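You operate a simulated robot arm through the tools that you are given. There is no shell and no other tool.

Carry out the task below with a simulated robot arm. There is one attempt and no reset: what you move stays moved.

TASK
Oil the tops of the clamped bar and of the rail, then free the bar.
Fine: one pump stroke on the grey sponge; sponge back in its tray; disc to FREE. A coat counts when it lies all over at full strength: go over it till it gets no stronger.

Only the result counts: the job must be done as asked and must still hold three seconds after the hand-in. Knocking over, shifting, dropping, spilling or breaking anything else fails it.

THE ROBOT
A 6-joint arm with a four-finger gripper, fixed in place. Base frame: the origin is at the foot of the arm, x ahead of it, y to its left, z up; the work surface is at about z = 900. Lengths are in mm, angles in degrees, forces in N, time in s.
Its first joint turns from -166.0 to 166.0 degrees. Payload 3.43 kg.
The tool frame sits at the grasp point between the pads (the TCP): z along the fingers, y along the line on which they close. The tips reach 30 mm beyond it. The gripper opens to 120 mm. The gripper's body begins 85 mm behind the TCP.
Orientation is that of the tool frame in the base frame, as a unit quaternion [w, x, y, z]. With the fingers straight down and closing along the base's y, the tool's x points along the base's -x, its y along +y and its z along -z.

THE INTERFACE
- The arm moves only by the tool move_arm. Its argument "series" is a list that holds one entry, the list of rows, each a list of 7 numbers: the shift along the tool's x, y, z in mm, then the turn, a rotation vector about the tool's x, y, z in degrees, then the finger opening in mm, from 0 to 120. In form: [[[x, y, z, ax, ay, az, claw], ...]]. A call has 1 to 20 rows; each row is the pose to reach, as a shift and turn from the pose commanded when the call began, along the tool's axes at that moment. Rows are played at 5 a second. More than 50 mm and 8.6 degrees between two rows, or a gripper value outside its range, and nothing of the call is played. Where a pose cannot be reached the arm comes as near as it can. A force on the tool above 90 N (or 10 N above the force at the start of the call, whichever is more), or a blocked arm, ends the call early, and 0.2 s more pass. The fingers move at their own pace and stop on an object; they squeeze with about 22 N. The grip force told is the motor's: it shows also when the fingers shut on nothing. Time passes only in rows, and 0.2 s behind the last, so rows that repeat a pose let the fingers close. The reply holds the time, the measured pose of the TCP, the force on the tool along the base axes, the opening and the grip force, in the units named above and with some noise, with the torque about the TCP (base axes, N m) and any sound that the robot's microphone picked up.
- Cameras (640 x 400 px; columns grow to the right, rows downward): "scene" is fixed at [220.9, -498.9, 1514.4]; the picture's right is [-0.34, 0.94, 0.00], its down [0.90, 0.33, -0.29] and it looks along [-0.27, -0.10, -0.96] (base axes); focal length 262 px, centre (320, 200). "wrist" rides on the gripper at [71, -17, -121] in the tool frame; the picture's right is [0.23, 0.97, 0.00], its down [-0.81, 0.19, -0.55] and it looks along [-0.54, 0.13, 0.83] (tool axes); focal length 275 px, centre (320, 200). There is no depth. A picture from a camera that has moved, and an enlarged one, comes with that camera's place and axes in the base frame and with its lens.
- capture(camera): a new picture of that camera. The clock stands still meanwhile.
- inspect(camera, box): a new picture of the part [left, top, right, bottom] of that camera's present view, enlarged. The clock stands still meanwhile.
- hand_in(): hands the job in; it is judged then, once.

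Places have to be worked out from the pictures, the camera data and where the tool is seen. Open the gripper and draw the arm clear of the work before you hand the job in, unless the task says otherwise.

The tools are called after "Emit:" as a command line: name --argument value ..., lists and objects as JSON in quotes. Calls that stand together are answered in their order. move_arm: Moves the arm, as the interface text tells. Its arguments: {"type":"object","properties":{"series":{"type":"array"}},"required":["series"]} The other tools are called the same way: capture (camera) takes a picture; inspect (camera, box) takes an enlarged picture of a part of a camera's view; hand_in () hands the job in.

At the start:

```text
t: 0.0
tcp_pos: [-2.4, -462.4, 1219.2]
tool_rot: [0.0, 0.0, 1.0, -0.001]
ft_force: [-0.7, 1.0, 0.3]
moment: [0.03, 0.01, 0.0]
finger_gap: 119.9
gripper_force: 0.0
```

scene: 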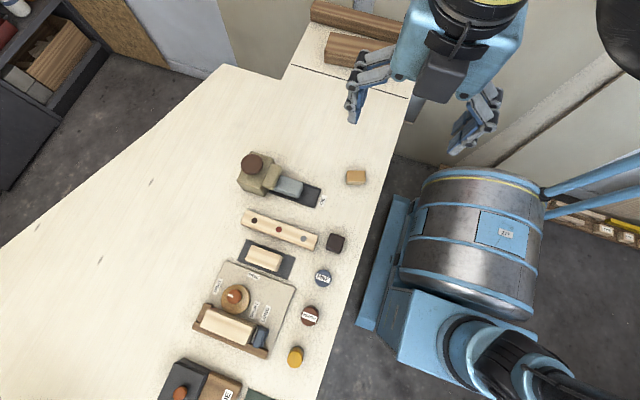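
wrist: 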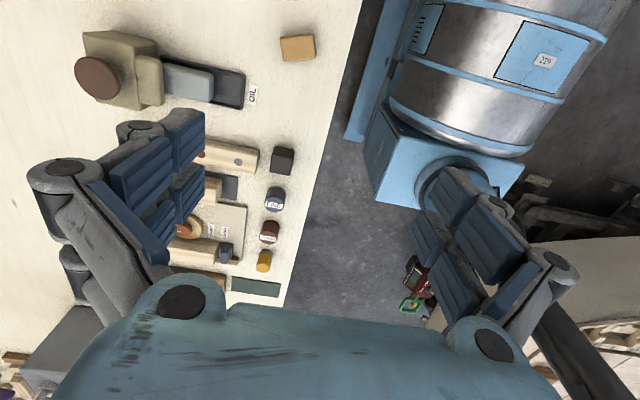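

The pictures show an oil pump with a grey sponge, a rail, a bar in a clamp with a disc, and more items. I take enlarged views to read the labels.

Emit:
inspect --camera "scene" --box '[220, 140, 380, 240]'

Emit:
inspect --camera "scene" --box '[180, 230, 340, 330]'

Emit:
inspect --camera "scene" --box '[140, 300, 300, 400]'

Emit:
inspect --camera "wrist" --box '[60, 20, 340, 195]'

```text
4.00 times, centred on (300, 190) of scene
camera zoom: at [220.9, -498.9, 1514.4], right [-0.34, 0.94, 0.0], down [0.9, 0.33, -0.29], along [-0.27, -0.1, -0.96], focal length 1048 px, centre (400, 240)
```

zoom: 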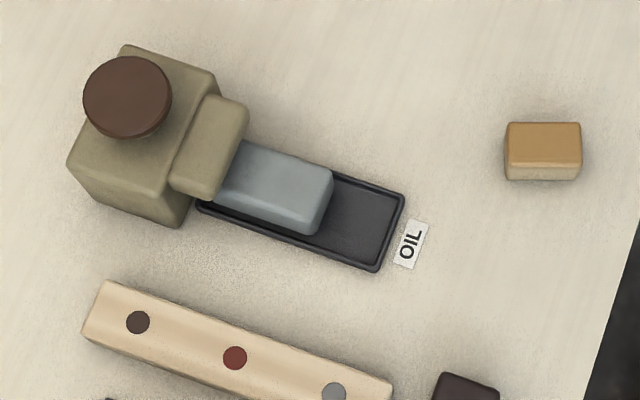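

```text
4.00 times, centred on (260, 280) of scene
camera zoom: at [220.9, -498.9, 1514.4], right [-0.34, 0.94, 0.0], down [0.9, 0.33, -0.29], along [-0.27, -0.1, -0.96], focal length 1048 px, centre (560, -120)
```

zoom: 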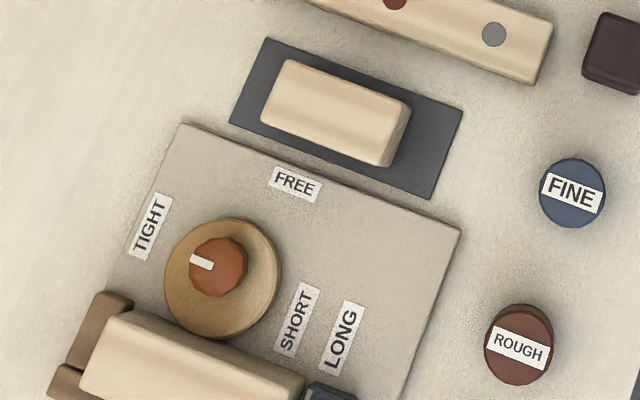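

```text
4.00 times, centred on (220, 350) of scene
camera zoom: at [220.9, -498.9, 1514.4], right [-0.34, 0.94, 0.0], down [0.9, 0.33, -0.29], along [-0.27, -0.1, -0.96], focal length 1048 px, centre (720, -400)
```

zoom: 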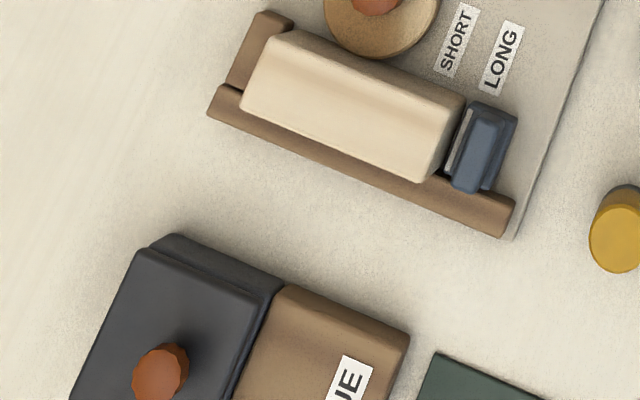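

```text
2.29 times, centred on (200, 108) of wrist
camera zoom: at [-74.9, -479.4, 1340.1], right [-0.23, 0.97, 0.0], down [0.81, 0.19, 0.55], along [0.54, 0.13, -0.83], focal length 629 px, centre (594, 411)
```

zoom: 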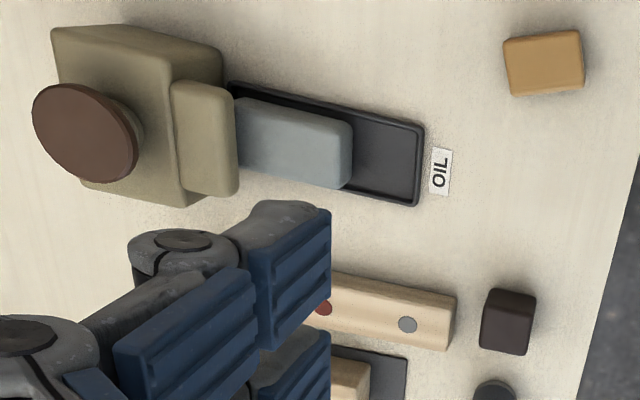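

The objects lie along base y around x 50–380, y −720 to −560; I judge the pump knob to be at about (47, −722, 988). I move the open hand, staying high, towards the pump side for a better wrist view.

Emit:
move_arm --series '[[[21, -37, 0, 0, 0, 0, 120], [42, -74, 0, 0, 0, 0, 120], [63, -111, 0, 0, 0, 0, 120], [84, -148, 0, 0, 0, 0, 120], [105, -185, 0, 0, 0, 0, 120], [126, -222, 0, 0, 0, 0, 120], [148, -258, 0, 0, 0, 0, 120], [148, -258, 0, 0, 0, 0, 120]]]'

Emit:
capture --camera "wrist"

Emit:
capture --camera "scene"

```text
t: 1.8
tcp_pos: [-149.2, -696.1, 1194.5]
tool_rot: [0.003, 0.001, 1.0, -0.001]
ft_force: [0.8, 0.6, -0.1]
moment: [-0.04, 0.02, 0.01]
finger_gap: 120.1
gripper_force: 0.1
out of reach, approached as far as the arm can: row 7, 8
```

```text
taken
camera wrist: at [-223.1, -712.6, 1314.2], right [-0.23, 0.97, 0.0], down [0.81, 0.19, 0.56], along [0.55, 0.13, -0.83], focal length 275 px, centre (320, 200)
```

wrist: 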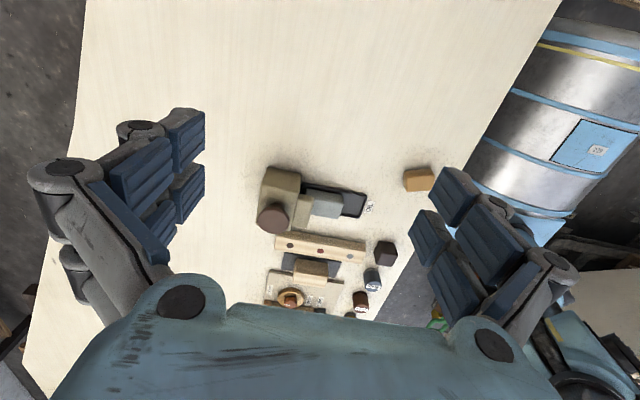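

```text
taken
```

scene: 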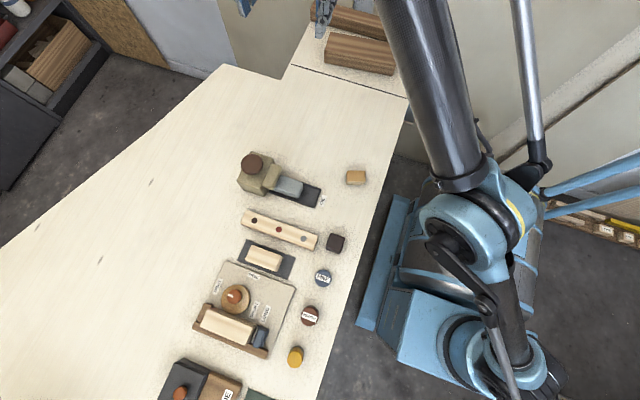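

That view is too far off; I come forward and lower so the bench fills the upper picture, to measure the pump and sponge.

Emit:
move_arm --series '[[[-37, 20, 17, 0, 0, 0, 120], [-75, 40, 35, 0, 0, 0, 120], [-112, 60, 52, 0, 0, 0, 120], [-150, 60, 69, 0, 0, 0, 120], [-150, 60, 69, 0, 0, 0, 120]]]'

Emit:
capture --camera "wrist"

Emit:
inspect --camera "wrist" --box '[160, 0, 480, 200]'

```text
t: 3.0
tcp_pos: [-32.4, -713.9, 1159.0]
tool_rot: [0.005, 0.0, 1.0, -0.001]
ft_force: [-0.1, 0.0, 0.9]
moment: [0.02, -0.01, 0.01]
finger_gap: 120.1
gripper_force: 0.0
out of reach, approached as far as the arm can: row 2, 3, 4, 5
```

```text
taken
camera wrist: at [-106.1, -730.8, 1278.7], right [-0.23, 0.97, 0.0], down [0.81, 0.19, 0.56], along [0.55, 0.13, -0.83], focal length 275 px, centre (320, 200)
```

wrist: 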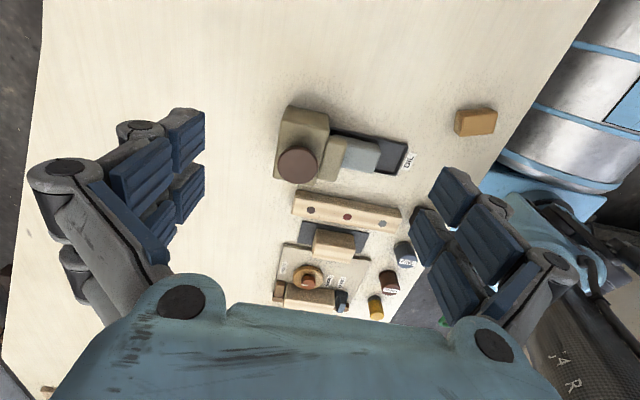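

```text
2.00 times, centred on (320, 100) of wrist
camera zoom: at [-106.1, -730.8, 1278.7], right [-0.23, 0.97, 0.0], down [0.81, 0.19, 0.56], along [0.55, 0.13, -0.83], focal length 551 px, centre (320, 400)
```

zoom: 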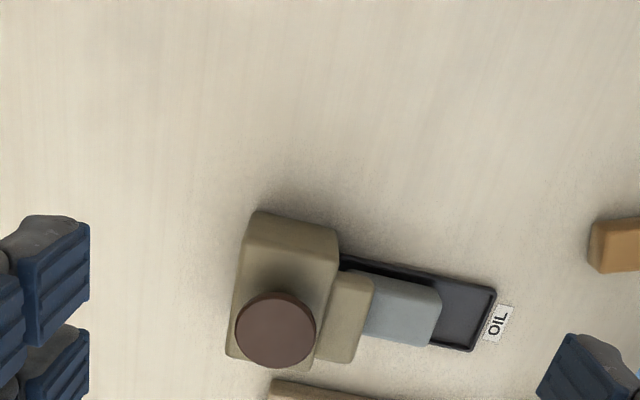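

The arm stopped short of the target, perhaps stretched near its limit. I draw in towards the base with a small move to see where the command stands.

Emit:
move_arm --series '[[[0, 20, 0, 0, 0, 0, 120], [0, 40, 0, 0, 0, 0, 120], [0, 60, 0, 0, 0, 0, 120], [0, 60, 0, 0, 0, 0, 120]]]'

```text
t: 4.0
tcp_pos: [-49.9, -694.5, 1183.2]
tool_rot: [0.006, -0.001, 1.0, 0.001]
ft_force: [-0.2, 0.2, 0.4]
moment: [0.02, -0.01, 0.0]
finger_gap: 120.0
gripper_force: 0.1
out of reach, approached as far as the arm can: row 1, 2, 3, 4
```

The response is odd (x and z drifted). I lower the tool a bit to see whether reach is better there.

Emit:
move_arm --series '[[[0, 0, 20, 0, 0, 0, 120], [0, 0, 40, 0, 0, 0, 120], [0, 0, 40, 0, 0, 0, 120]]]'

Emit:
capture --camera "scene"

```text
t: 4.8
tcp_pos: [-55.2, -709.3, 1149.2]
tool_rot: [0.005, 0.0, 1.0, 0.0]
ft_force: [-0.3, 0.5, 1.0]
moment: [0.01, -0.02, -0.01]
finger_gap: 120.0
gripper_force: 0.0
out of reach, approached as far as the arm can: row 1, 2, 3
```

```text
taken
```

scene: 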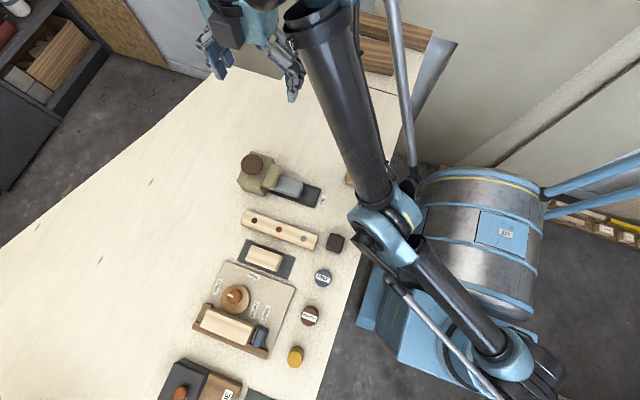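

The hand is at about (−55, −709, 1149), with the solver apparently stuck in a poor configuration. I withdraw towards the base and the start area, where it solved well.

Emit:
move_arm --series '[[[0, 30, -10, 0, 0, 0, 120], [0, 60, -20, 0, 0, 0, 120], [0, 90, -30, 0, 0, 0, 120], [0, 120, -40, 0, 0, 0, 120], [0, 150, -50, 0, 0, 0, 120], [0, 180, -60, 0, 0, 0, 120], [0, 180, -60, 0, 0, 0, 120], [0, 180, -60, 0, 0, 0, 120]]]'

Emit:
capture --camera "scene"

```text
t: 6.6
tcp_pos: [-96.8, -610.6, 1271.7]
tool_rot: [0.005, -0.001, 1.0, 0.0]
ft_force: [-0.1, -0.1, -0.4]
moment: [0.01, 0.0, 0.04]
finger_gap: 120.0
gripper_force: 0.0
out of reach, approached as far as the arm can: row 1, 2, 3, 4, 5, 6, 7, 8
```

```text
taken
```

scene: 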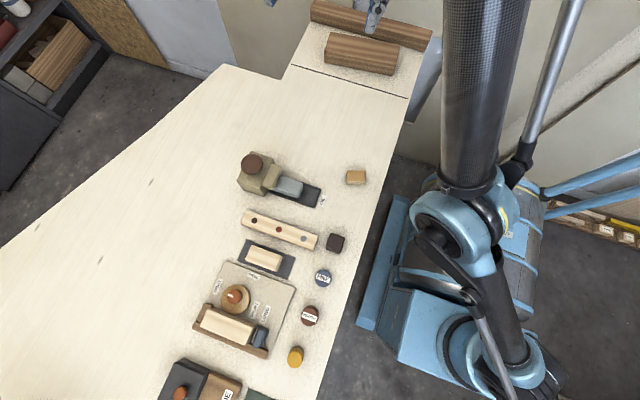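

The arm looks fully stretched (elbow straight), which explains the poor tracking. I command a large downward move well inside reach over bare bench so the elbow bends again.

Emit:
move_arm --series '[[[5, -14, 29, 0, 0, 0, 120], [10, -28, 58, 0, 0, 0, 120], [15, -42, 87, 0, 0, 0, 120], [20, -56, 116, 0, 0, 0, 120], [25, -70, 145, 0, 0, 0, 120], [30, -84, 174, 0, 0, 0, 120], [35, -98, 203, 0, 0, 0, 120], [40, -110, 230, 0, 0, 0, 120], [40, -110, 230, 0, 0, 0, 120]]]'

```text
t: 8.8
tcp_pos: [-134.4, -712.0, 1091.3]
tool_rot: [0.006, -0.001, 1.0, -0.001]
ft_force: [-0.2, 0.2, -1.5]
moment: [-0.05, 0.03, -0.01]
finger_gap: 119.9
gripper_force: 0.1
out of reach, approached as far as the arm can: row 1, 2, 3, 4, 5
stopped in row 9: the arm was blocked; the commanded pose is now the measured one
```

It recovered in the later rows but was then blocked. I look at what it touches.

Emit:
capture --camera "scene"

Emit:
capture --camera "wrist"

```text
taken
```

scene: 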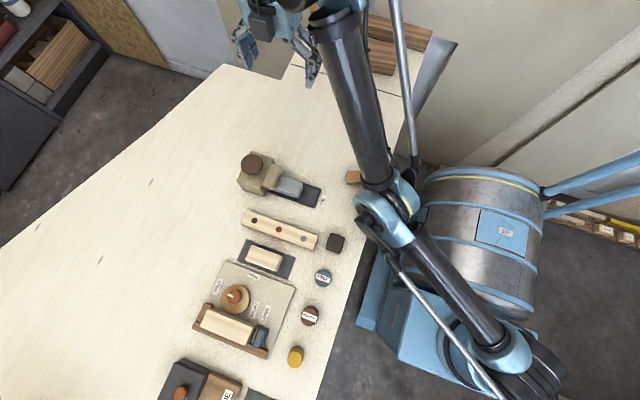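

```text
taken
camera wrist: at [-207.4, -728.7, 1210.5], right [-0.23, 0.97, 0.0], down [0.8, 0.19, 0.56], along [0.55, 0.13, -0.83], focal length 275 px, centre (320, 200)
```

wrist: 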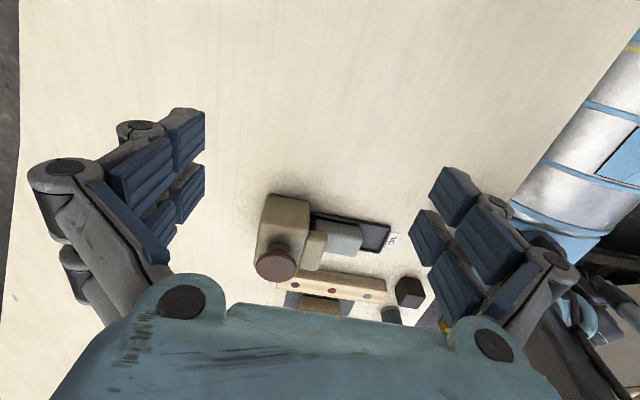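

The elbow may be near the bench edge, or the arm merely lagged after a sudden bend. I test with a small inward move.

Emit:
move_arm --series '[[[0, 15, 0, 0, 0, 0, 120], [0, 30, 0, 0, 0, 0, 120], [0, 30, 0, 0, 0, 0, 120], [0, 30, 0, 0, 0, 0, 120]]]'

Emit:
inspect --camera "scene" --box '[300, 120, 460, 220]'

```text
t: 9.8
tcp_pos: [-126.9, -689.8, 1101.4]
tool_rot: [0.006, -0.006, 1.0, 0.0]
ft_force: [1.0, 0.2, -0.3]
moment: [-0.02, 0.0, -0.04]
finger_gap: 120.2
gripper_force: 0.0
out of reach, approached as far as the arm can: row 2, 3, 4
```

```text
4.00 times, centred on (380, 170) of scene
camera zoom: at [220.9, -498.9, 1514.4], right [-0.34, 0.94, 0.0], down [0.9, 0.33, -0.29], along [-0.27, -0.1, -0.96], focal length 1048 px, centre (80, 320)
```

zoom: 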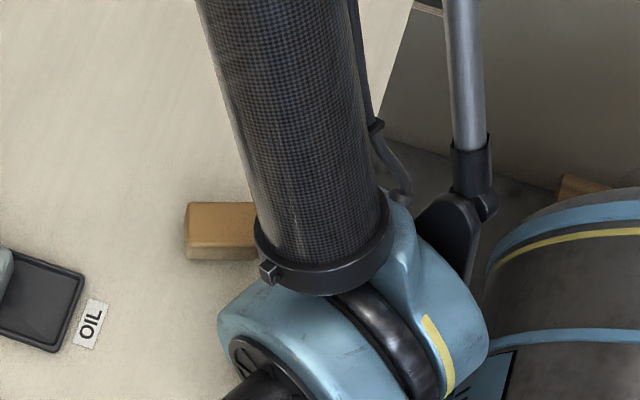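

Pulling inward is refused while straight down seemed accepted. I move slowly straight down over empty bench, to let the elbow bend.

Emit:
move_arm --series '[[[0, 0, 10, 0, 0, 0, 120], [0, 0, 20, 0, 0, 0, 120], [0, 0, 30, 0, 0, 0, 120], [0, 0, 40, 0, 0, 0, 120], [0, 0, 50, 0, 0, 0, 120], [0, 0, 60, 0, 0, 0, 120], [0, 0, 60, 0, 0, 0, 120], [0, 0, 60, 0, 0, 0, 120]]]'

Emit:
capture --camera "scene"

```text
t: 11.2
tcp_pos: [-151.7, -688.1, 1098.9]
tool_rot: [0.017, -0.003, 1.0, -0.001]
ft_force: [-0.9, 0.1, 0.3]
moment: [-0.03, -0.12, 0.01]
finger_gap: 119.7
gripper_force: 0.1
out of reach, approached as far as the arm can: row 2, 3, 4, 5, 6, 7
stopped in row 7: the arm was blocked; the commanded pose is now the measured one
```

```text
taken
```

scene: 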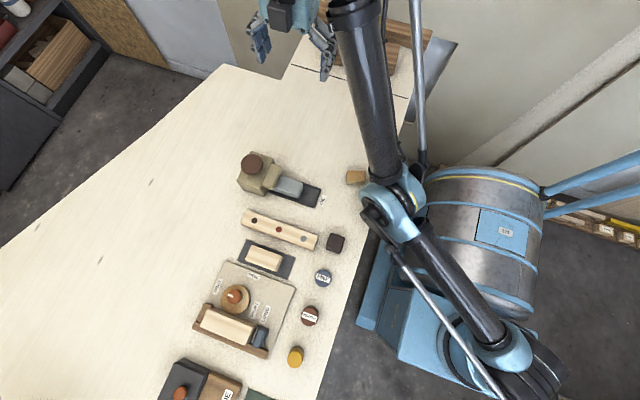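

It is blocked again at z ≈ 1099 with no force at the tool, so the elbow probably touches the bench edge. I look closer at the elbow from both cameras to locate it.

Emit:
capture --camera "wrist"

Emit:
inspect --camera "wrist" --box '[480, 200, 640, 400]'

Emit:
inspect --camera "scene" --box '[320, 140, 580, 400]'

Emit:
inspect --camera "scene" --box '[220, 0, 460, 150]'

```text
taken
camera wrist: at [-227.5, -706.7, 1216.0], right [-0.24, 0.97, -0.01], down [0.79, 0.2, 0.58], along [0.56, 0.13, -0.82], focal length 275 px, centre (320, 200)
```

wrist: 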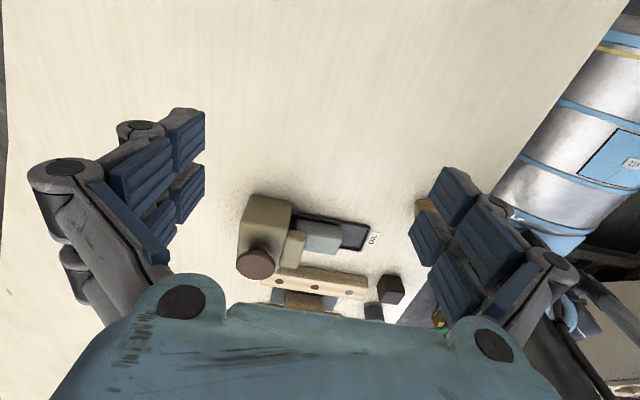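

```text
2.00 times, centred on (560, 300) of wrist
camera zoom: at [-227.5, -706.7, 1216.0], right [-0.24, 0.97, -0.01], down [0.79, 0.2, 0.58], along [0.56, 0.13, -0.82], focal length 551 px, centre (-160, 0)
```

zoom: 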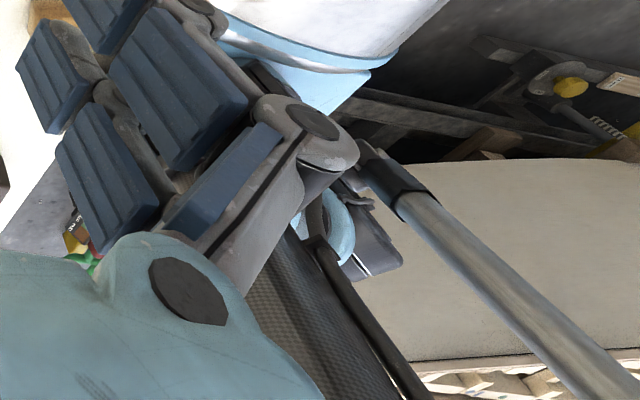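

```text
1.54 times, centred on (450, 270) of scene
camera zoom: at [220.9, -498.9, 1514.4], right [-0.34, 0.94, 0.0], down [0.9, 0.33, -0.29], along [-0.27, -0.1, -0.96], focal length 403 px, centre (120, 92)
```

zoom: 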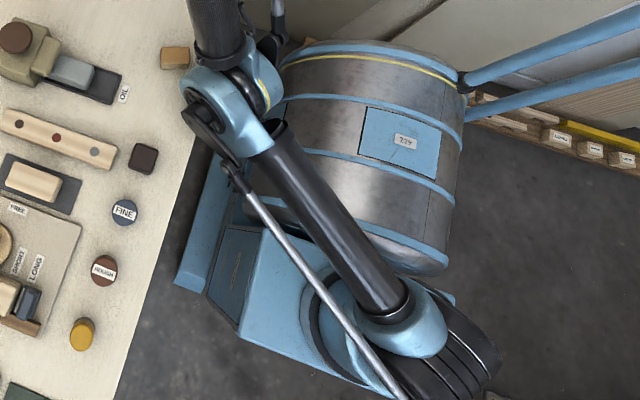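

```text
2.67 times, centred on (340, 75) of scene
camera zoom: at [220.9, -498.9, 1514.4], right [-0.34, 0.94, 0.0], down [0.9, 0.33, -0.29], along [-0.27, -0.1, -0.96], focal length 699 px, centre (267, 533)
```

zoom: 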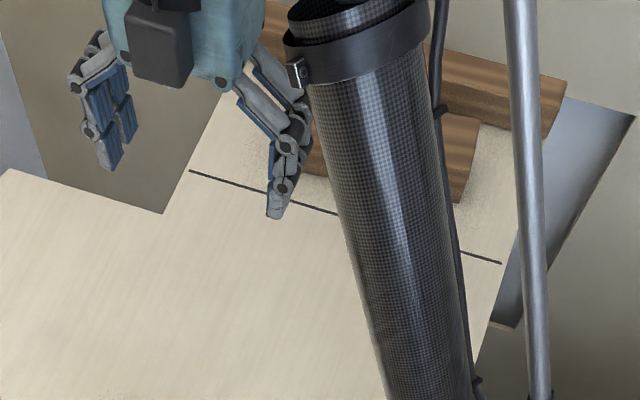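

From the geometry I judge the elbow has flipped below the straight line and rests against the bench edge. I lift to stretch the arm, then sweep outward and down just at full reach so that the elbow bends upward again, ending over empty bench at about (−172, −782, 1000).

Emit:
move_arm --series '[[[-2, 9, -38, 0, 0, 0, 120], [-4, 19, -76, 0, 0, 0, 120], [-7, 28, -114, 0, 0, 0, 120], [-9, 38, -151, 0, 0, 0, 120], [-5, 21, -137, 0, 0, 0, 120], [-2, 4, -122, 0, 0, 0, 120], [2, -12, -108, 0, 0, 0, 120], [6, -29, -93, 0, 0, 0, 120], [9, -46, -79, 0, 0, 0, 120], [13, -63, -65, 0, 0, 0, 120], [17, -80, -50, 0, 0, 0, 120], [21, -96, -36, 0, 0, 0, 120], [24, -113, -21, 0, 0, 0, 120], [28, -130, -7, 0, 0, 0, 120], [26, -123, 14, 0, 0, 0, 120], [25, -116, 35, 0, 0, 0, 120], [23, -108, 57, 0, 0, 0, 120], [21, -101, 78, 0, 0, 0, 120], [20, -94, 99, 0, 0, 0, 120], [20, -94, 99, 0, 0, 0, 120]]]'

Emit:
capture --camera "scene"

```text
t: 15.6
tcp_pos: [-154.6, -776.7, 1036.6]
tool_rot: [0.017, -0.009, 1.0, 0.001]
ft_force: [-0.1, 0.5, 0.3]
moment: [-0.02, -0.11, -0.01]
finger_gap: 119.9
gripper_force: 0.1
out of reach, approached as far as the arm can: row 5, 6, 7, 8, 9, 10, 11, 12, 13, 14, 15
stopped in row 20: the arm was blocked; the commanded pose is now the measured one
```

```text
taken
```

scene: 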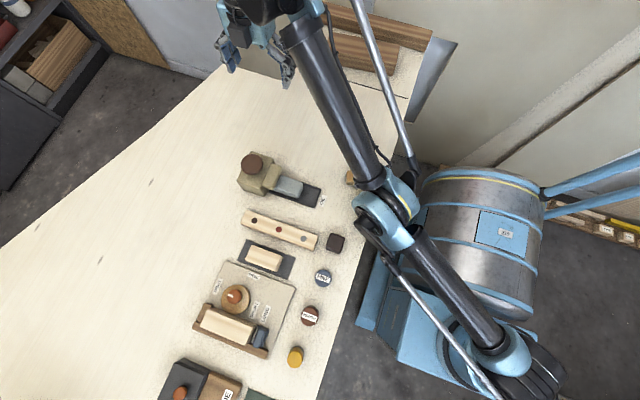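

The elbow still sits under. I lift to about (−143, −650, 1250) first, then will tilt the fingers towards the base, which should force the forearm down and the elbow up.

Emit:
move_arm --series '[[[-2, 18, -30, 0, 0, 0, 120], [-4, 36, -61, 0, 0, 0, 120], [-5, 54, -91, 0, 0, 0, 120], [-7, 73, -122, 0, 0, 0, 120], [-9, 91, -152, 0, 0, 0, 120], [-10, 109, -183, 0, 0, 0, 120], [-12, 127, -213, 0, 0, 0, 120], [-12, 127, -213, 0, 0, 0, 120], [-12, 127, -213, 0, 0, 0, 120]]]'

Emit:
capture --camera "scene"

```text
t: 17.6
tcp_pos: [-146.7, -643.7, 1239.0]
tool_rot: [0.018, -0.01, 1.0, 0.0]
ft_force: [-0.6, -0.3, 0.6]
moment: [0.0, 0.0, 0.02]
finger_gap: 120.1
gripper_force: 0.0
out of reach, approached as far as the arm can: row 7, 8, 9
```

```text
taken
```

scene: 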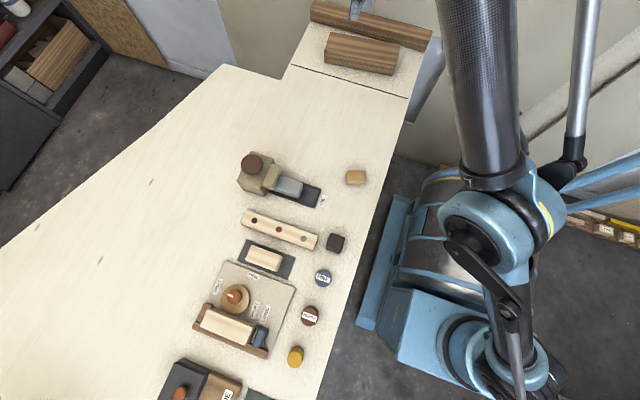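

The arm is now stretched high with the elbow well clear. I tilt the fingers towards the base while drawing in and slightly down.

Emit:
move_arm --series '[[[-7, 29, 20, -7.3, -3, 0, 120], [-13, 58, 40, -14.7, -6, 0, 120], [-20, 87, 60, -22, -9, 0, 120], [-27, 117, 80, -29.3, -12, 0, 120], [-33, 146, 100, -36.7, -15, 0, 120], [-40, 175, 120, -44, -18, 0, 120], [-40, 175, 120, -44, -18, 0, 120], [-40, 175, 120, -44, -18, 0, 120]]]'

Emit:
capture --camera "scene"

```text
t: 19.4
tcp_pos: [-150.0, -541.7, 1167.8]
tool_rot: [0.08, -0.019, 0.974, 0.211]
ft_force: [0.9, -0.2, 0.1]
moment: [-0.03, -0.01, 0.02]
finger_gap: 119.8
gripper_force: 0.2
out of reach, approached as far as the arm can: row 4, 5, 6, 7, 8
```

```text
taken
```

scene: 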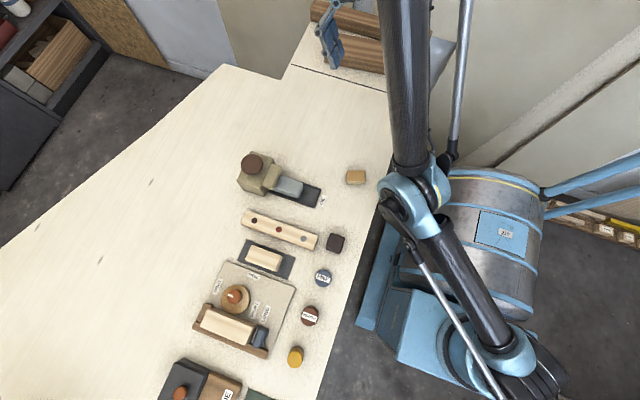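

The tilt stopped at about 26°. I send a null row to learn whether the commanded pose is the unreached target or the measured one.

Emit:
move_arm --series '[[[0, 0, 0, 0, 0, 0, 120]]]'

```text
t: 19.8
tcp_pos: [-150.7, -541.0, 1167.7]
tool_rot: [0.08, -0.019, 0.974, 0.211]
ft_force: [0.2, 0.1, 0.4]
moment: [0.02, 0.0, 0.02]
finger_gap: 120.1
gripper_force: 0.1
```

The commanded pose equals the reached one. I now stretch outward with the fingers tilted slightly out, then tilt them inward while crossing back inside the reach sphere, which should push the elbow to the upper side; all stays above z 1100.

Emit:
move_arm --series '[[[7.7, -34.3, -19.2, 5.1, 2.1, 0, 120], [15.5, -68.6, -38.4, 10.2, 4.2, 0, 120], [23.2, -103, -57.7, 15.3, 6.3, 0, 120], [31, -137.3, -77, 20.4, 8.4, 0, 120], [38.7, -171.6, -96.2, 25.4, 10.4, 0, 120], [46.4, -206, -115.4, 30.5, 12.5, 0, 120], [54.2, -240.3, -134.7, 35.6, 14.6, 0, 120], [61.9, -274.6, -153.9, 40.7, 16.7, 0, 120], [50.9, -252.2, -128.4, 35.2, 14.4, 0, 120], [39.6, -228.6, -105.5, 29.6, 12.1, 0, 120], [27, -202, -82.2, 24.1, 9.9, 0, 120], [14.5, -174.1, -63.9, 18.5, 7.6, 0, 120], [0.1, -145.4, -44.9, 13, 5.3, 0, 120], [-14.5, -114.6, -26, 7.4, 3, 0, 120], [-29, -82.8, -6.6, 1.9, 0.8, 0, 120], [-45.1, -48.7, 17.3, -3.7, -1.5, 0, 120], [-49, -41, 56, -3.7, -1.5, 0, 120], [-49, -41, 56, -3.7, -1.5, 0, 120]]]'

Emit:
capture --camera "scene"

```text
t: 21.7
tcp_pos: [-199.5, -795.3, 1148.5]
tool_rot: [-0.044, -0.018, 0.991, -0.128]
ft_force: [-0.4, -0.5, 0.2]
moment: [0.01, -0.06, 0.0]
finger_gap: 120.0
gripper_force: 0.2
out of reach, approached as far as the arm can: row 4, 5, 6, 7, 8, 9
stopped in row 9: the arm was blocked; the commanded pose is now the measured one
```

```text
taken
```

scene: 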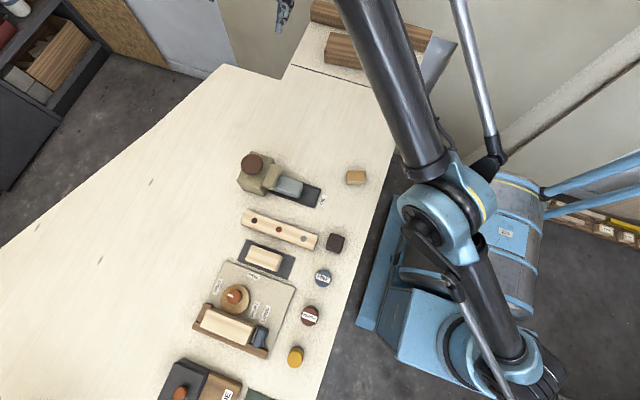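

It stopped there nearly straight, fingers tilted 15° outward. I carry on with the inward tilt while drawing in.

Emit:
move_arm --series '[[[-8.3, 17.6, -6.9, -5, -2, 0, 120], [-22, 48.3, -11.1, -10.6, -4.3, 0, 120], [-35.4, 77.4, -16.8, -16.1, -6.6, 0, 120], [-49.2, 106.9, -25.3, -21.7, -8.9, 0, 120], [-62.7, 136.9, -36.1, -27.2, -11.1, 0, 120], [-77.4, 168.9, -46.8, -32.8, -13.4, 0, 120], [-92.1, 201.8, -57.9, -38.3, -15.7, 0, 120], [-106.7, 233.7, -57.3, -42, -17.2, 0, 120], [-106.7, 233.7, -57.3, -42, -17.2, 0, 120]]]'

Emit:
capture --camera "scene"

```text
t: 23.7
tcp_pos: [-108.7, -578.3, 1145.6]
tool_rot: [0.081, -0.02, 0.975, 0.206]
ft_force: [-0.2, 0.8, 0.3]
moment: [0.04, 0.02, 0.02]
finger_gap: 119.4
gripper_force: 0.1
out of reach, approached as far as the arm can: row 1, 8, 9
```

```text
taken
```

scene: 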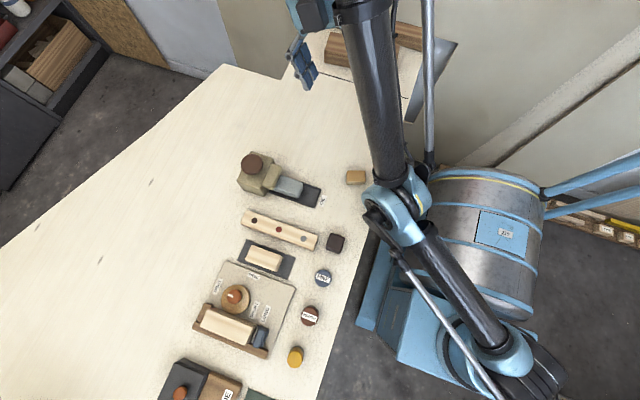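

The tilt halted again at about 26°. I look from the wrist to locate elbow and shoulder and settle which way the elbow is bent.

Emit:
capture --camera "wrist"

Emit:
inspect --camera "scene" --box '[320, 100, 600, 400]'

```text
taken
camera wrist: at [-197.0, -643.0, 1235.9], right [-0.3, 0.89, 0.35], down [0.7, -0.04, 0.71], along [0.64, 0.46, -0.61], focal length 275 px, centre (320, 200)
```

wrist: 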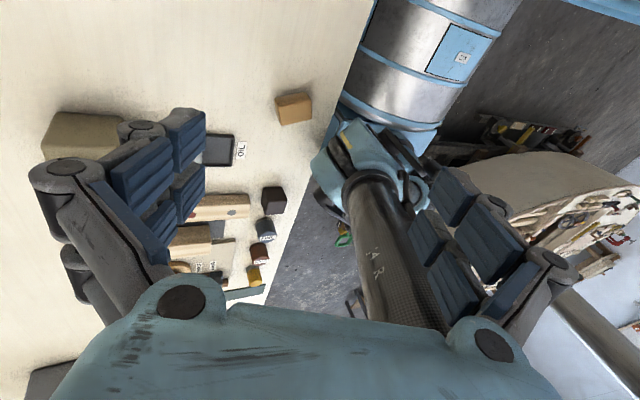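

```text
1.33 times, centred on (460, 250) of scene
camera zoom: at [220.9, -498.9, 1514.4], right [-0.34, 0.94, 0.0], down [0.9, 0.33, -0.29], along [-0.27, -0.1, -0.96], focal length 350 px, centre (133, 133)
```

zoom: 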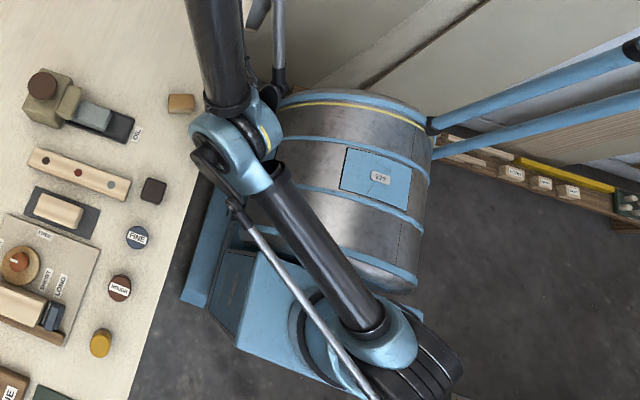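

Triangulating gives elbow ≈ (16, −383, 930) and shoulder ≈ (236, 29, 727): the elbow is bent about 30° downward, at its joint limit. I first stretch the arm fully with a target well outside reach and fingers tilted outward, dwelling so it becomes truly straight.

Emit:
move_arm --series '[[[13.7, -20.5, -28.9, 5.2, 2.1, 0, 120], [27.3, -41, -57.7, 10.3, 4.2, 0, 120], [41, -61.5, -86.6, 15.5, 6.3, 0, 120], [54.6, -82, -115.5, 20.6, 8.4, 0, 120], [68.3, -102.5, -144.4, 25.8, 10.6, 0, 120], [81.9, -122.9, -173.2, 31, 12.7, 0, 120], [95.6, -143.4, -202.1, 36.1, 14.8, 0, 120], [109.2, -163.9, -231, 41.3, 16.9, 0, 120], [122.9, -184.4, -259.8, 46.4, 19, 0, 120], [136.5, -204.9, -288.7, 51.6, 21.1, 0, 120], [136.5, -204.9, -288.7, 51.6, 21.1, 0, 120], [136.5, -204.9, -288.7, 51.6, 21.1, 0, 120], [136.5, -204.9, -288.7, 51.6, 21.1, 0, 120], [136.5, -204.9, -288.7, 51.6, 21.1, 0, 120], [136.5, -204.9, -288.7, 51.6, 21.1, 0, 120]]]'

Emit:
capture --camera "scene"

```text
t: 26.9
tcp_pos: [-220.6, -804.1, 1218.8]
tool_rot: [-0.093, -0.021, 0.965, -0.244]
ft_force: [1.0, 0.2, 0.4]
moment: [0.0, 0.02, -0.02]
finger_gap: 120.1
gripper_force: 0.0
out of reach, approached as far as the arm can: row 3, 4, 5, 6, 7, 8, 9, 10, 11, 12, 13, 14, 15
```

```text
taken
```

scene: 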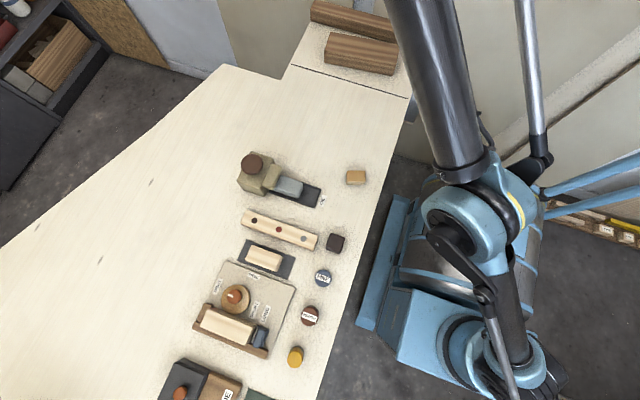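

The arm is straight now, reaching out high. Next I tilt the fingers inward fast while the target is still just outside reach, then cross inside.

Emit:
move_arm --series '[[[-6.9, 9.5, -9.6, -7, -3.9, 0, 120], [-21.9, 32, -20.9, -13.9, -7.8, 0, 120], [-43.3, 64.6, -35.3, -20.9, -11.8, 0, 120], [-67.2, 100.2, -52.8, -27.8, -15.7, 0, 120], [-91.6, 136.3, -74.8, -34.8, -19.6, 0, 120], [-114, 169.2, -94.6, -40.5, -22.8, 0, 120], [-133.8, 197.9, -114.4, -45.7, -25.7, 0, 120], [-155.5, 230.7, -130, -50, -28.2, 0, 120], [-176.7, 262.4, -147.2, -54.4, -30.6, 0, 120], [-196.5, 296, -137.9, -54.4, -30.6, 0, 120], [-196.5, 296, -137.9, -54.4, -30.6, 0, 120]]]'

Emit:
capture --camera "scene"

```text
t: 28.6
tcp_pos: [-109.3, -570.2, 1200.9]
tool_rot: [0.127, -0.039, 0.977, 0.165]
ft_force: [-0.4, -0.7, -0.5]
moment: [0.08, -0.09, 0.01]
finger_gap: 119.6
gripper_force: 0.0
out of reach, approached as far as the arm can: row 1, 2, 3, 4, 8
stopped in row 8: the force on the tool passed its limit at 241 N (the readings are from after the stop); the commanded pose is now the measured one
```

```text
taken
```

scene: 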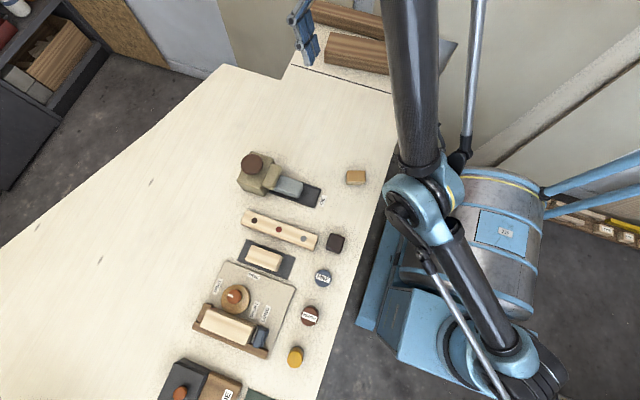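

The arm is still elbow-down; the original flip happened at two rows just outside reach from (−128, −684, 1219). By symmetry I repeat that: first return to tool-vertical at about (−107, −647, 1219).

Emit:
move_arm --series '[[[-1, -16.8, -10.4, 4.8, 3.7, 1.1, 120], [-2, -33.6, -20.8, 9.6, 7.4, 2.2, 120], [-3, -50.4, -31.1, 14.4, 11.1, 3.4, 120], [-4, -67.2, -41.5, 19.2, 14.8, 4.5, 120], [-4, -67.2, -41.5, 19.2, 14.8, 4.5, 120]]]'

```text
t: 29.9
tcp_pos: [-102.7, -651.2, 1220.1]
tool_rot: [-0.002, -0.001, 1.0, -0.001]
ft_force: [-0.1, -0.5, -0.6]
moment: [-0.01, 0.01, -0.01]
finger_gap: 119.7
gripper_force: 0.0
```

Pose reached with the tool vertical. Now I repeat the last rows of the first call: to the edge of reach, then two rows slightly beyond.

Emit:
move_arm --series '[[[21, -37, 0, 0, 0, 0, 120], [43, -73, 0, 0, 0, 0, 120], [43, -73, 0, 0, 0, 0, 120]]]'

Emit:
move_arm --series '[[[-37, 20, 17, 0, 0, 0, 120], [-37, 20, 17, 0, 0, 0, 120]]]'

Emit:
move_arm --series '[[[0, 25, 25, 0, 0, 0, 120], [0, 50, 50, 0, 0, 0, 120], [0, 50, 50, 0, 0, 0, 120]]]'

Emit:
capture --camera "scene"

```text
t: 30.6
tcp_pos: [-129.4, -698.2, 1207.8]
tool_rot: [-0.002, -0.001, 1.0, -0.001]
ft_force: [0.1, 0.3, -0.1]
moment: [0.02, -0.01, -0.03]
finger_gap: 119.9
gripper_force: 0.1
out of reach, approached as far as the arm can: row 2, 3
```

```text
t: 31.2
tcp_pos: [-92.6, -677.2, 1192.4]
tool_rot: [-0.003, -0.001, 1.0, -0.001]
ft_force: [0.1, 0.6, 0.5]
moment: [-0.01, -0.02, -0.01]
finger_gap: 119.9
gripper_force: 0.0
```

```text
t: 32.0
tcp_pos: [-120.6, -673.1, 1160.9]
tool_rot: [-0.002, 0.0, 1.0, 0.0]
ft_force: [0.4, -0.4, -0.1]
moment: [0.03, 0.01, -0.02]
finger_gap: 119.8
gripper_force: 0.0
out of reach, approached as far as the arm can: row 1, 2, 3
```

```text
taken
```

scene: 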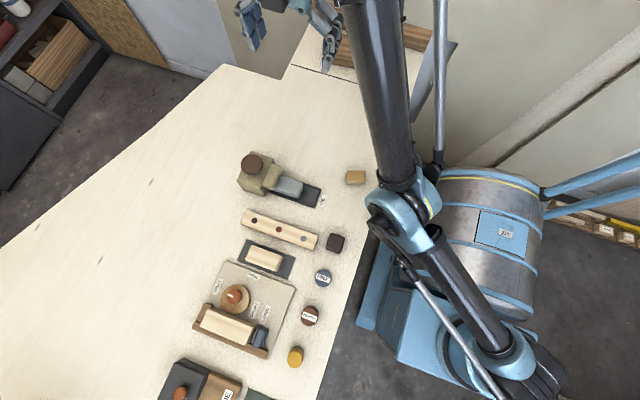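

Not flipped yet. I stretch again to the boundary, and then, in a new call, step sharply downward from the straight pose.

Emit:
move_arm --series '[[[-7, 13, -29, 0, 0, 0, 120], [-14, 26, -58, 0, 0, 0, 120], [7, -11, -58, 0, 0, 0, 120], [29, -47, -58, 0, 0, 0, 120], [29, -47, -58, 0, 0, 0, 120], [29, -47, -58, 0, 0, 0, 120], [29, -47, -58, 0, 0, 0, 120]]]'

Emit:
move_arm --series '[[[-3, 6, 49, 0, 0, 0, 120], [-3, 6, 49, 0, 0, 0, 120]]]'

Emit:
move_arm --series '[[[-10, 19, 40, 0, 0, 0, 120], [-10, 19, 40, 0, 0, 0, 120]]]'

Emit:
capture --camera "scene"

```text
t: 33.6
tcp_pos: [-137.4, -703.0, 1198.8]
tool_rot: [-0.003, 0.0, 1.0, -0.002]
ft_force: [-0.1, -0.1, 0.5]
moment: [0.01, -0.02, -0.02]
finger_gap: 119.8
gripper_force: 0.0
out of reach, approached as far as the arm can: row 4, 5, 6, 7
```

```text
t: 34.2
tcp_pos: [-134.7, -695.9, 1151.8]
tool_rot: [-0.002, -0.001, 1.0, 0.0]
ft_force: [-0.2, -0.3, -0.6]
moment: [0.0, -0.04, -0.02]
finger_gap: 120.0
gripper_force: 0.1
```

```text
t: 34.9
tcp_pos: [-129.8, -686.5, 1116.2]
tool_rot: [-0.001, -0.001, 1.0, -0.001]
ft_force: [-0.3, -0.1, 0.1]
moment: [0.02, 0.01, -0.03]
finger_gap: 120.1
gripper_force: 0.1
out of reach, approached as far as the arm can: row 1, 2
```

```text
taken
```

scene: 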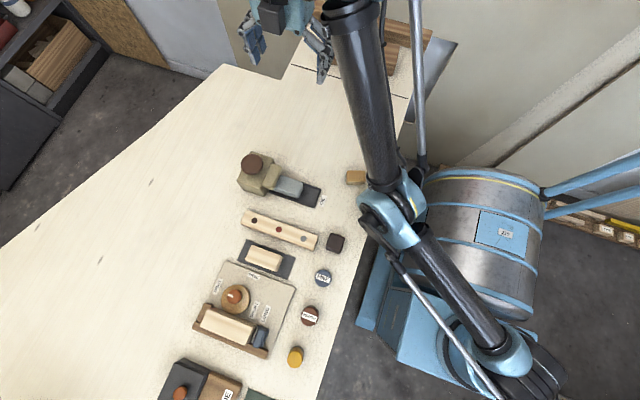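

Still below. I stretch hard again (target well beyond reach, fingers tilted inward 20°) with a long dwell, to then try crossing with an outward tilt.

Emit:
move_arm --series '[[[0.6, 4.9, -37.4, -3.5, -1.9, 0, 120], [1.2, 9.8, -74.8, -7, -3.8, 0, 120], [1.8, 14.7, -112.2, -10.6, -5.6, 0, 120], [2.4, 19.6, -149.6, -14.1, -7.5, 0, 120], [3, 24.5, -187, -17.6, -9.4, 0, 120], [3, 24.5, -187, -17.6, -9.4, 0, 120], [3, 24.5, -187, -17.6, -9.4, 0, 120], [3, 24.5, -187, -17.6, -9.4, 0, 120], [3, 24.5, -187, -17.6, -9.4, 0, 120], [3, 24.5, -187, -17.6, -9.4, 0, 120], [3, 24.5, -187, -17.6, -9.4, 0, 120], [3, 24.5, -187, -17.6, -9.4, 0, 120], [3, 24.5, -187, -17.6, -9.4, 0, 120], [3, 24.5, -187, -17.6, -9.4, 0, 120], [3, 24.5, -187, -17.6, -9.4, 0, 120], [3, 24.5, -187, -17.6, -9.4, 0, 120]]]'

```text
t: 38.2
tcp_pos: [-96.5, -601.3, 1238.7]
tool_rot: [0.079, -0.001, 0.985, 0.152]
ft_force: [0.0, -0.3, -0.1]
moment: [0.02, 0.0, 0.0]
finger_gap: 119.8
gripper_force: 0.1
out of reach, approached as far as the arm can: row 3, 4, 5, 6, 7, 8, 9, 10, 11, 12, 13, 14, 15, 16
```

The arm is fully straight at the boundary. Now I cross inside while tilting the fingers outward.

Emit:
move_arm --series '[[[17.5, -33.3, -10.3, 6.8, 3.6, 0, 120], [30.5, -57.8, -4.3, 13.8, 7.4, 0, 120], [41.4, -78.5, 1.6, 20.9, 11.1, 0, 120], [51.5, -97.8, 2.8, 27.9, 14.9, 0, 120], [58.6, -110.9, 9.1, 34.9, 18.7, 0, 120], [51, -96.9, 40.3, 34.9, 18.7, 0, 120], [51, -96.9, 40.3, 34.9, 18.7, 0, 120]]]'

Emit:
capture --camera "scene"

```text
t: 38.8
tcp_pos: [-139.4, -645.8, 1211.7]
tool_rot: [0.034, 0.0, 0.998, 0.056]
ft_force: [0.0, -2.6, -1.2]
moment: [0.14, -0.06, 0.03]
finger_gap: 120.1
gripper_force: 0.0
out of reach, approached as far as the arm can: row 1
stopped in row 2: the arm was blocked; the commanded pose is now the measured one
```

```text
taken
```

scene: 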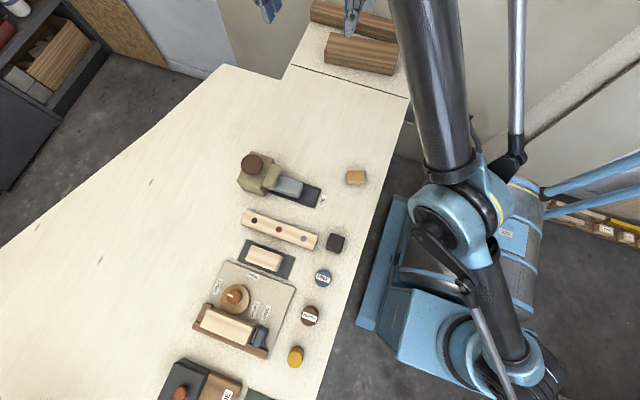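

The "blocked" stop may be a sudden elbow change in progress. I carry on drawing inside with outward tilt from here.

Emit:
move_arm --series '[[[13.2, -23.5, 5.5, 6.6, 3.7, 0, 120], [23.6, -42.1, 13.8, 13.6, 7.6, 0, 120], [29.5, -52.6, 21.3, 18.8, 10.6, 0, 120], [33.5, -59.8, 29.3, 24, 13.5, 0, 120], [22.6, -39.8, 56.5, 24, 13.5, 0, 120], [22.6, -39.8, 56.5, 24, 13.5, 0, 120]]]'

Emit:
capture --camera "scene"

```text
t: 40.2
tcp_pos: [-181.6, -731.6, 1182.4]
tool_rot: [-0.083, -0.001, 0.985, -0.152]
ft_force: [0.1, 1.3, 0.1]
moment: [-0.04, -0.03, 0.02]
finger_gap: 120.0
gripper_force: 0.0
out of reach, approached as far as the arm can: row 3, 4, 5, 6
```

```text
taken
```

scene: 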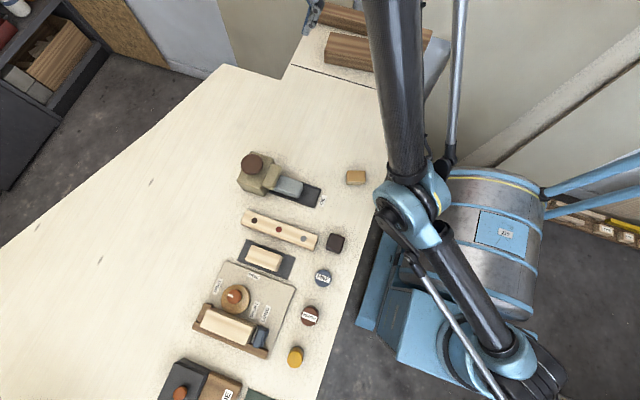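

The elbow is still low. I repeat the stretch (fingers 10° inward, target 60 mm beyond reach) with a dwell, then will cross inside slowly while tilting outward so the arm can follow.

Emit:
move_arm --series '[[[-3.8, 4.4, -16.7, -5.3, -2.9, 0, 120], [-7.6, 8.8, -33.5, -10.6, -5.7, 0, 120], [-11.3, 13.2, -50.2, -15.8, -8.6, 0, 120], [-15.1, 17.6, -67, -21.1, -11.4, 0, 120], [-18.9, 22, -83.7, -26.4, -14.3, 0, 120], [-18.9, 22, -83.7, -26.4, -14.3, 0, 120], [-18.9, 22, -83.7, -26.4, -14.3, 0, 120], [-18.9, 22, -83.7, -26.4, -14.3, 0, 120], [-18.9, 22, -83.7, -26.4, -14.3, 0, 120], [-18.9, 22, -83.7, -26.4, -14.3, 0, 120], [-18.9, 22, -83.7, -26.4, -14.3, 0, 120], [-18.9, 22, -83.7, -26.4, -14.3, 0, 120], [-18.9, 22, -83.7, -26.4, -14.3, 0, 120]]]'

Emit:
inspect --camera "scene" --box '[320, 100, 600, 400]'

```text
t: 43.0
tcp_pos: [-130.2, -647.6, 1211.9]
tool_rot: [0.041, -0.001, 0.996, 0.076]
ft_force: [-0.1, -0.4, 0.0]
moment: [-0.02, -0.03, 0.04]
finger_gap: 119.8
gripper_force: 0.0
out of reach, approached as far as the arm can: row 3, 4, 5, 6, 7, 8, 9, 10, 11, 12, 13
```

```text
1.33 times, centred on (460, 250) of scene
camera zoom: at [220.9, -498.9, 1514.4], right [-0.34, 0.94, 0.0], down [0.9, 0.33, -0.29], along [-0.27, -0.1, -0.96], focal length 350 px, centre (133, 133)
```

zoom: 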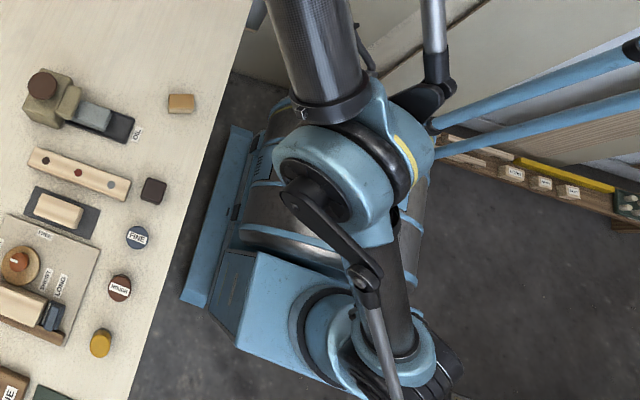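

The elbow housing now looks clearly larger (nearer the camera), i.e. the arm is straight or slightly elbow-up. I cross inside slowly with a gentle outward tilt.

Emit:
move_arm --series '[[[7.7, -14.3, -4.1, 2.6, 1.4, 0, 120], [13.4, -24.7, -3.5, 5.3, 2.9, 0, 120], [18.6, -34.4, -2.8, 7.9, 4.3, 0, 120], [24, -44.2, -2.9, 10.6, 5.7, 0, 120], [29.1, -53.7, -3.6, 13.2, 7.1, 0, 120], [33.9, -62.5, -4, 15.8, 8.6, 0, 120], [38.3, -70.7, -4.5, 18.5, 10, 0, 120], [42.6, -78.5, -5.5, 21.1, 11.4, 0, 120], [46.2, -85.1, -5.7, 23.8, 12.8, 0, 120], [49.4, -91, -5.5, 26.4, 14.3, 0, 120]]]'

Emit:
inspect --camera "scene" --box '[320, 100, 600, 400]'

```text
t: 45.2
tcp_pos: [-182.5, -738.2, 1201.9]
tool_rot: [-0.084, 0.0, 0.985, -0.153]
ft_force: [0.1, 0.9, -0.2]
moment: [0.01, 0.01, -0.02]
finger_gap: 119.9
gripper_force: 0.1
out of reach, approached as far as the arm can: row 1, 2
```

```text
1.33 times, centred on (460, 250) of scene
camera zoom: at [220.9, -498.9, 1514.4], right [-0.34, 0.94, 0.0], down [0.9, 0.33, -0.29], along [-0.27, -0.1, -0.96], focal length 350 px, centre (133, 133)
```

zoom: 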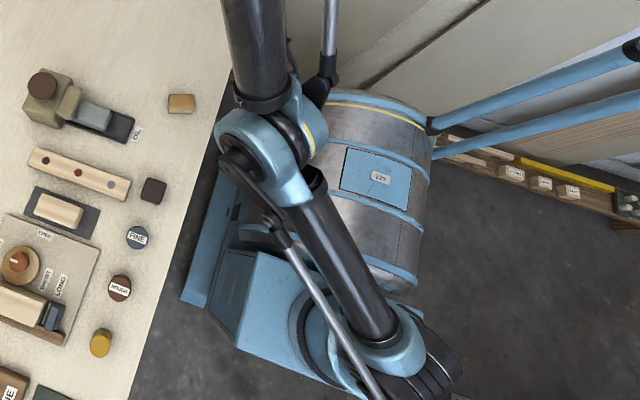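

It bent down under the outward tilt, so the inward tilt should push it up. I straighten again, now with the fingers held 20° outward, and dwell.

Emit:
move_arm --series '[[[10.4, -19, -8.6, 0, 0, 0, 120], [20.9, -38, -17.2, 0, 0, 0, 120], [31.3, -57, -25.8, 0, 0, 0, 120], [41.8, -76.3, -34.4, 0, 0, 0, 120], [41.8, -76.3, -34.4, 0, 0, 0, 120], [41.8, -76.3, -34.4, 0, 0, 0, 120], [41.8, -76.3, -34.4, 0, 0, 0, 120], [41.8, -76.3, -34.4, 0, 0, 0, 120], [41.8, -76.3, -34.4, 0, 0, 0, 120], [41.8, -76.3, -34.4, 0, 0, 0, 120], [41.8, -76.3, -34.4, 0, 0, 0, 120], [41.8, -76.3, -34.4, 0, 0, 0, 120], [41.8, -76.3, -34.4, 0, 0, 0, 120], [41.8, -76.3, -34.4, 0, 0, 0, 120], [41.8, -76.3, -34.4, 0, 0, 0, 120], [41.8, -76.3, -34.4, 0, 0, 0, 120]]]'

Emit:
inspect --camera "scene" --box '[320, 100, 600, 400]'

```text
t: 48.6
tcp_pos: [-192.0, -759.0, 1220.3]
tool_rot: [-0.084, 0.0, 0.985, -0.153]
ft_force: [0.6, -0.8, -0.1]
moment: [0.01, 0.0, 0.01]
finger_gap: 120.2
gripper_force: 0.0
out of reach, approached as far as the arm can: row 2, 3, 4, 5, 6, 7, 8, 9, 10, 11, 12, 13, 14, 15, 16
```

```text
1.33 times, centred on (460, 250) of scene
camera zoom: at [220.9, -498.9, 1514.4], right [-0.34, 0.94, 0.0], down [0.9, 0.33, -0.29], along [-0.27, -0.1, -0.96], focal length 350 px, centre (133, 133)
```

zoom: 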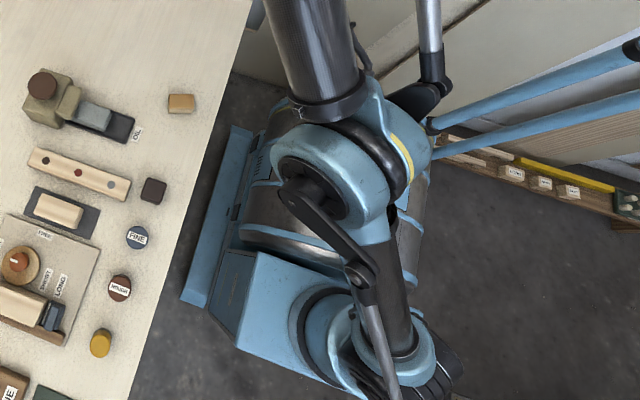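

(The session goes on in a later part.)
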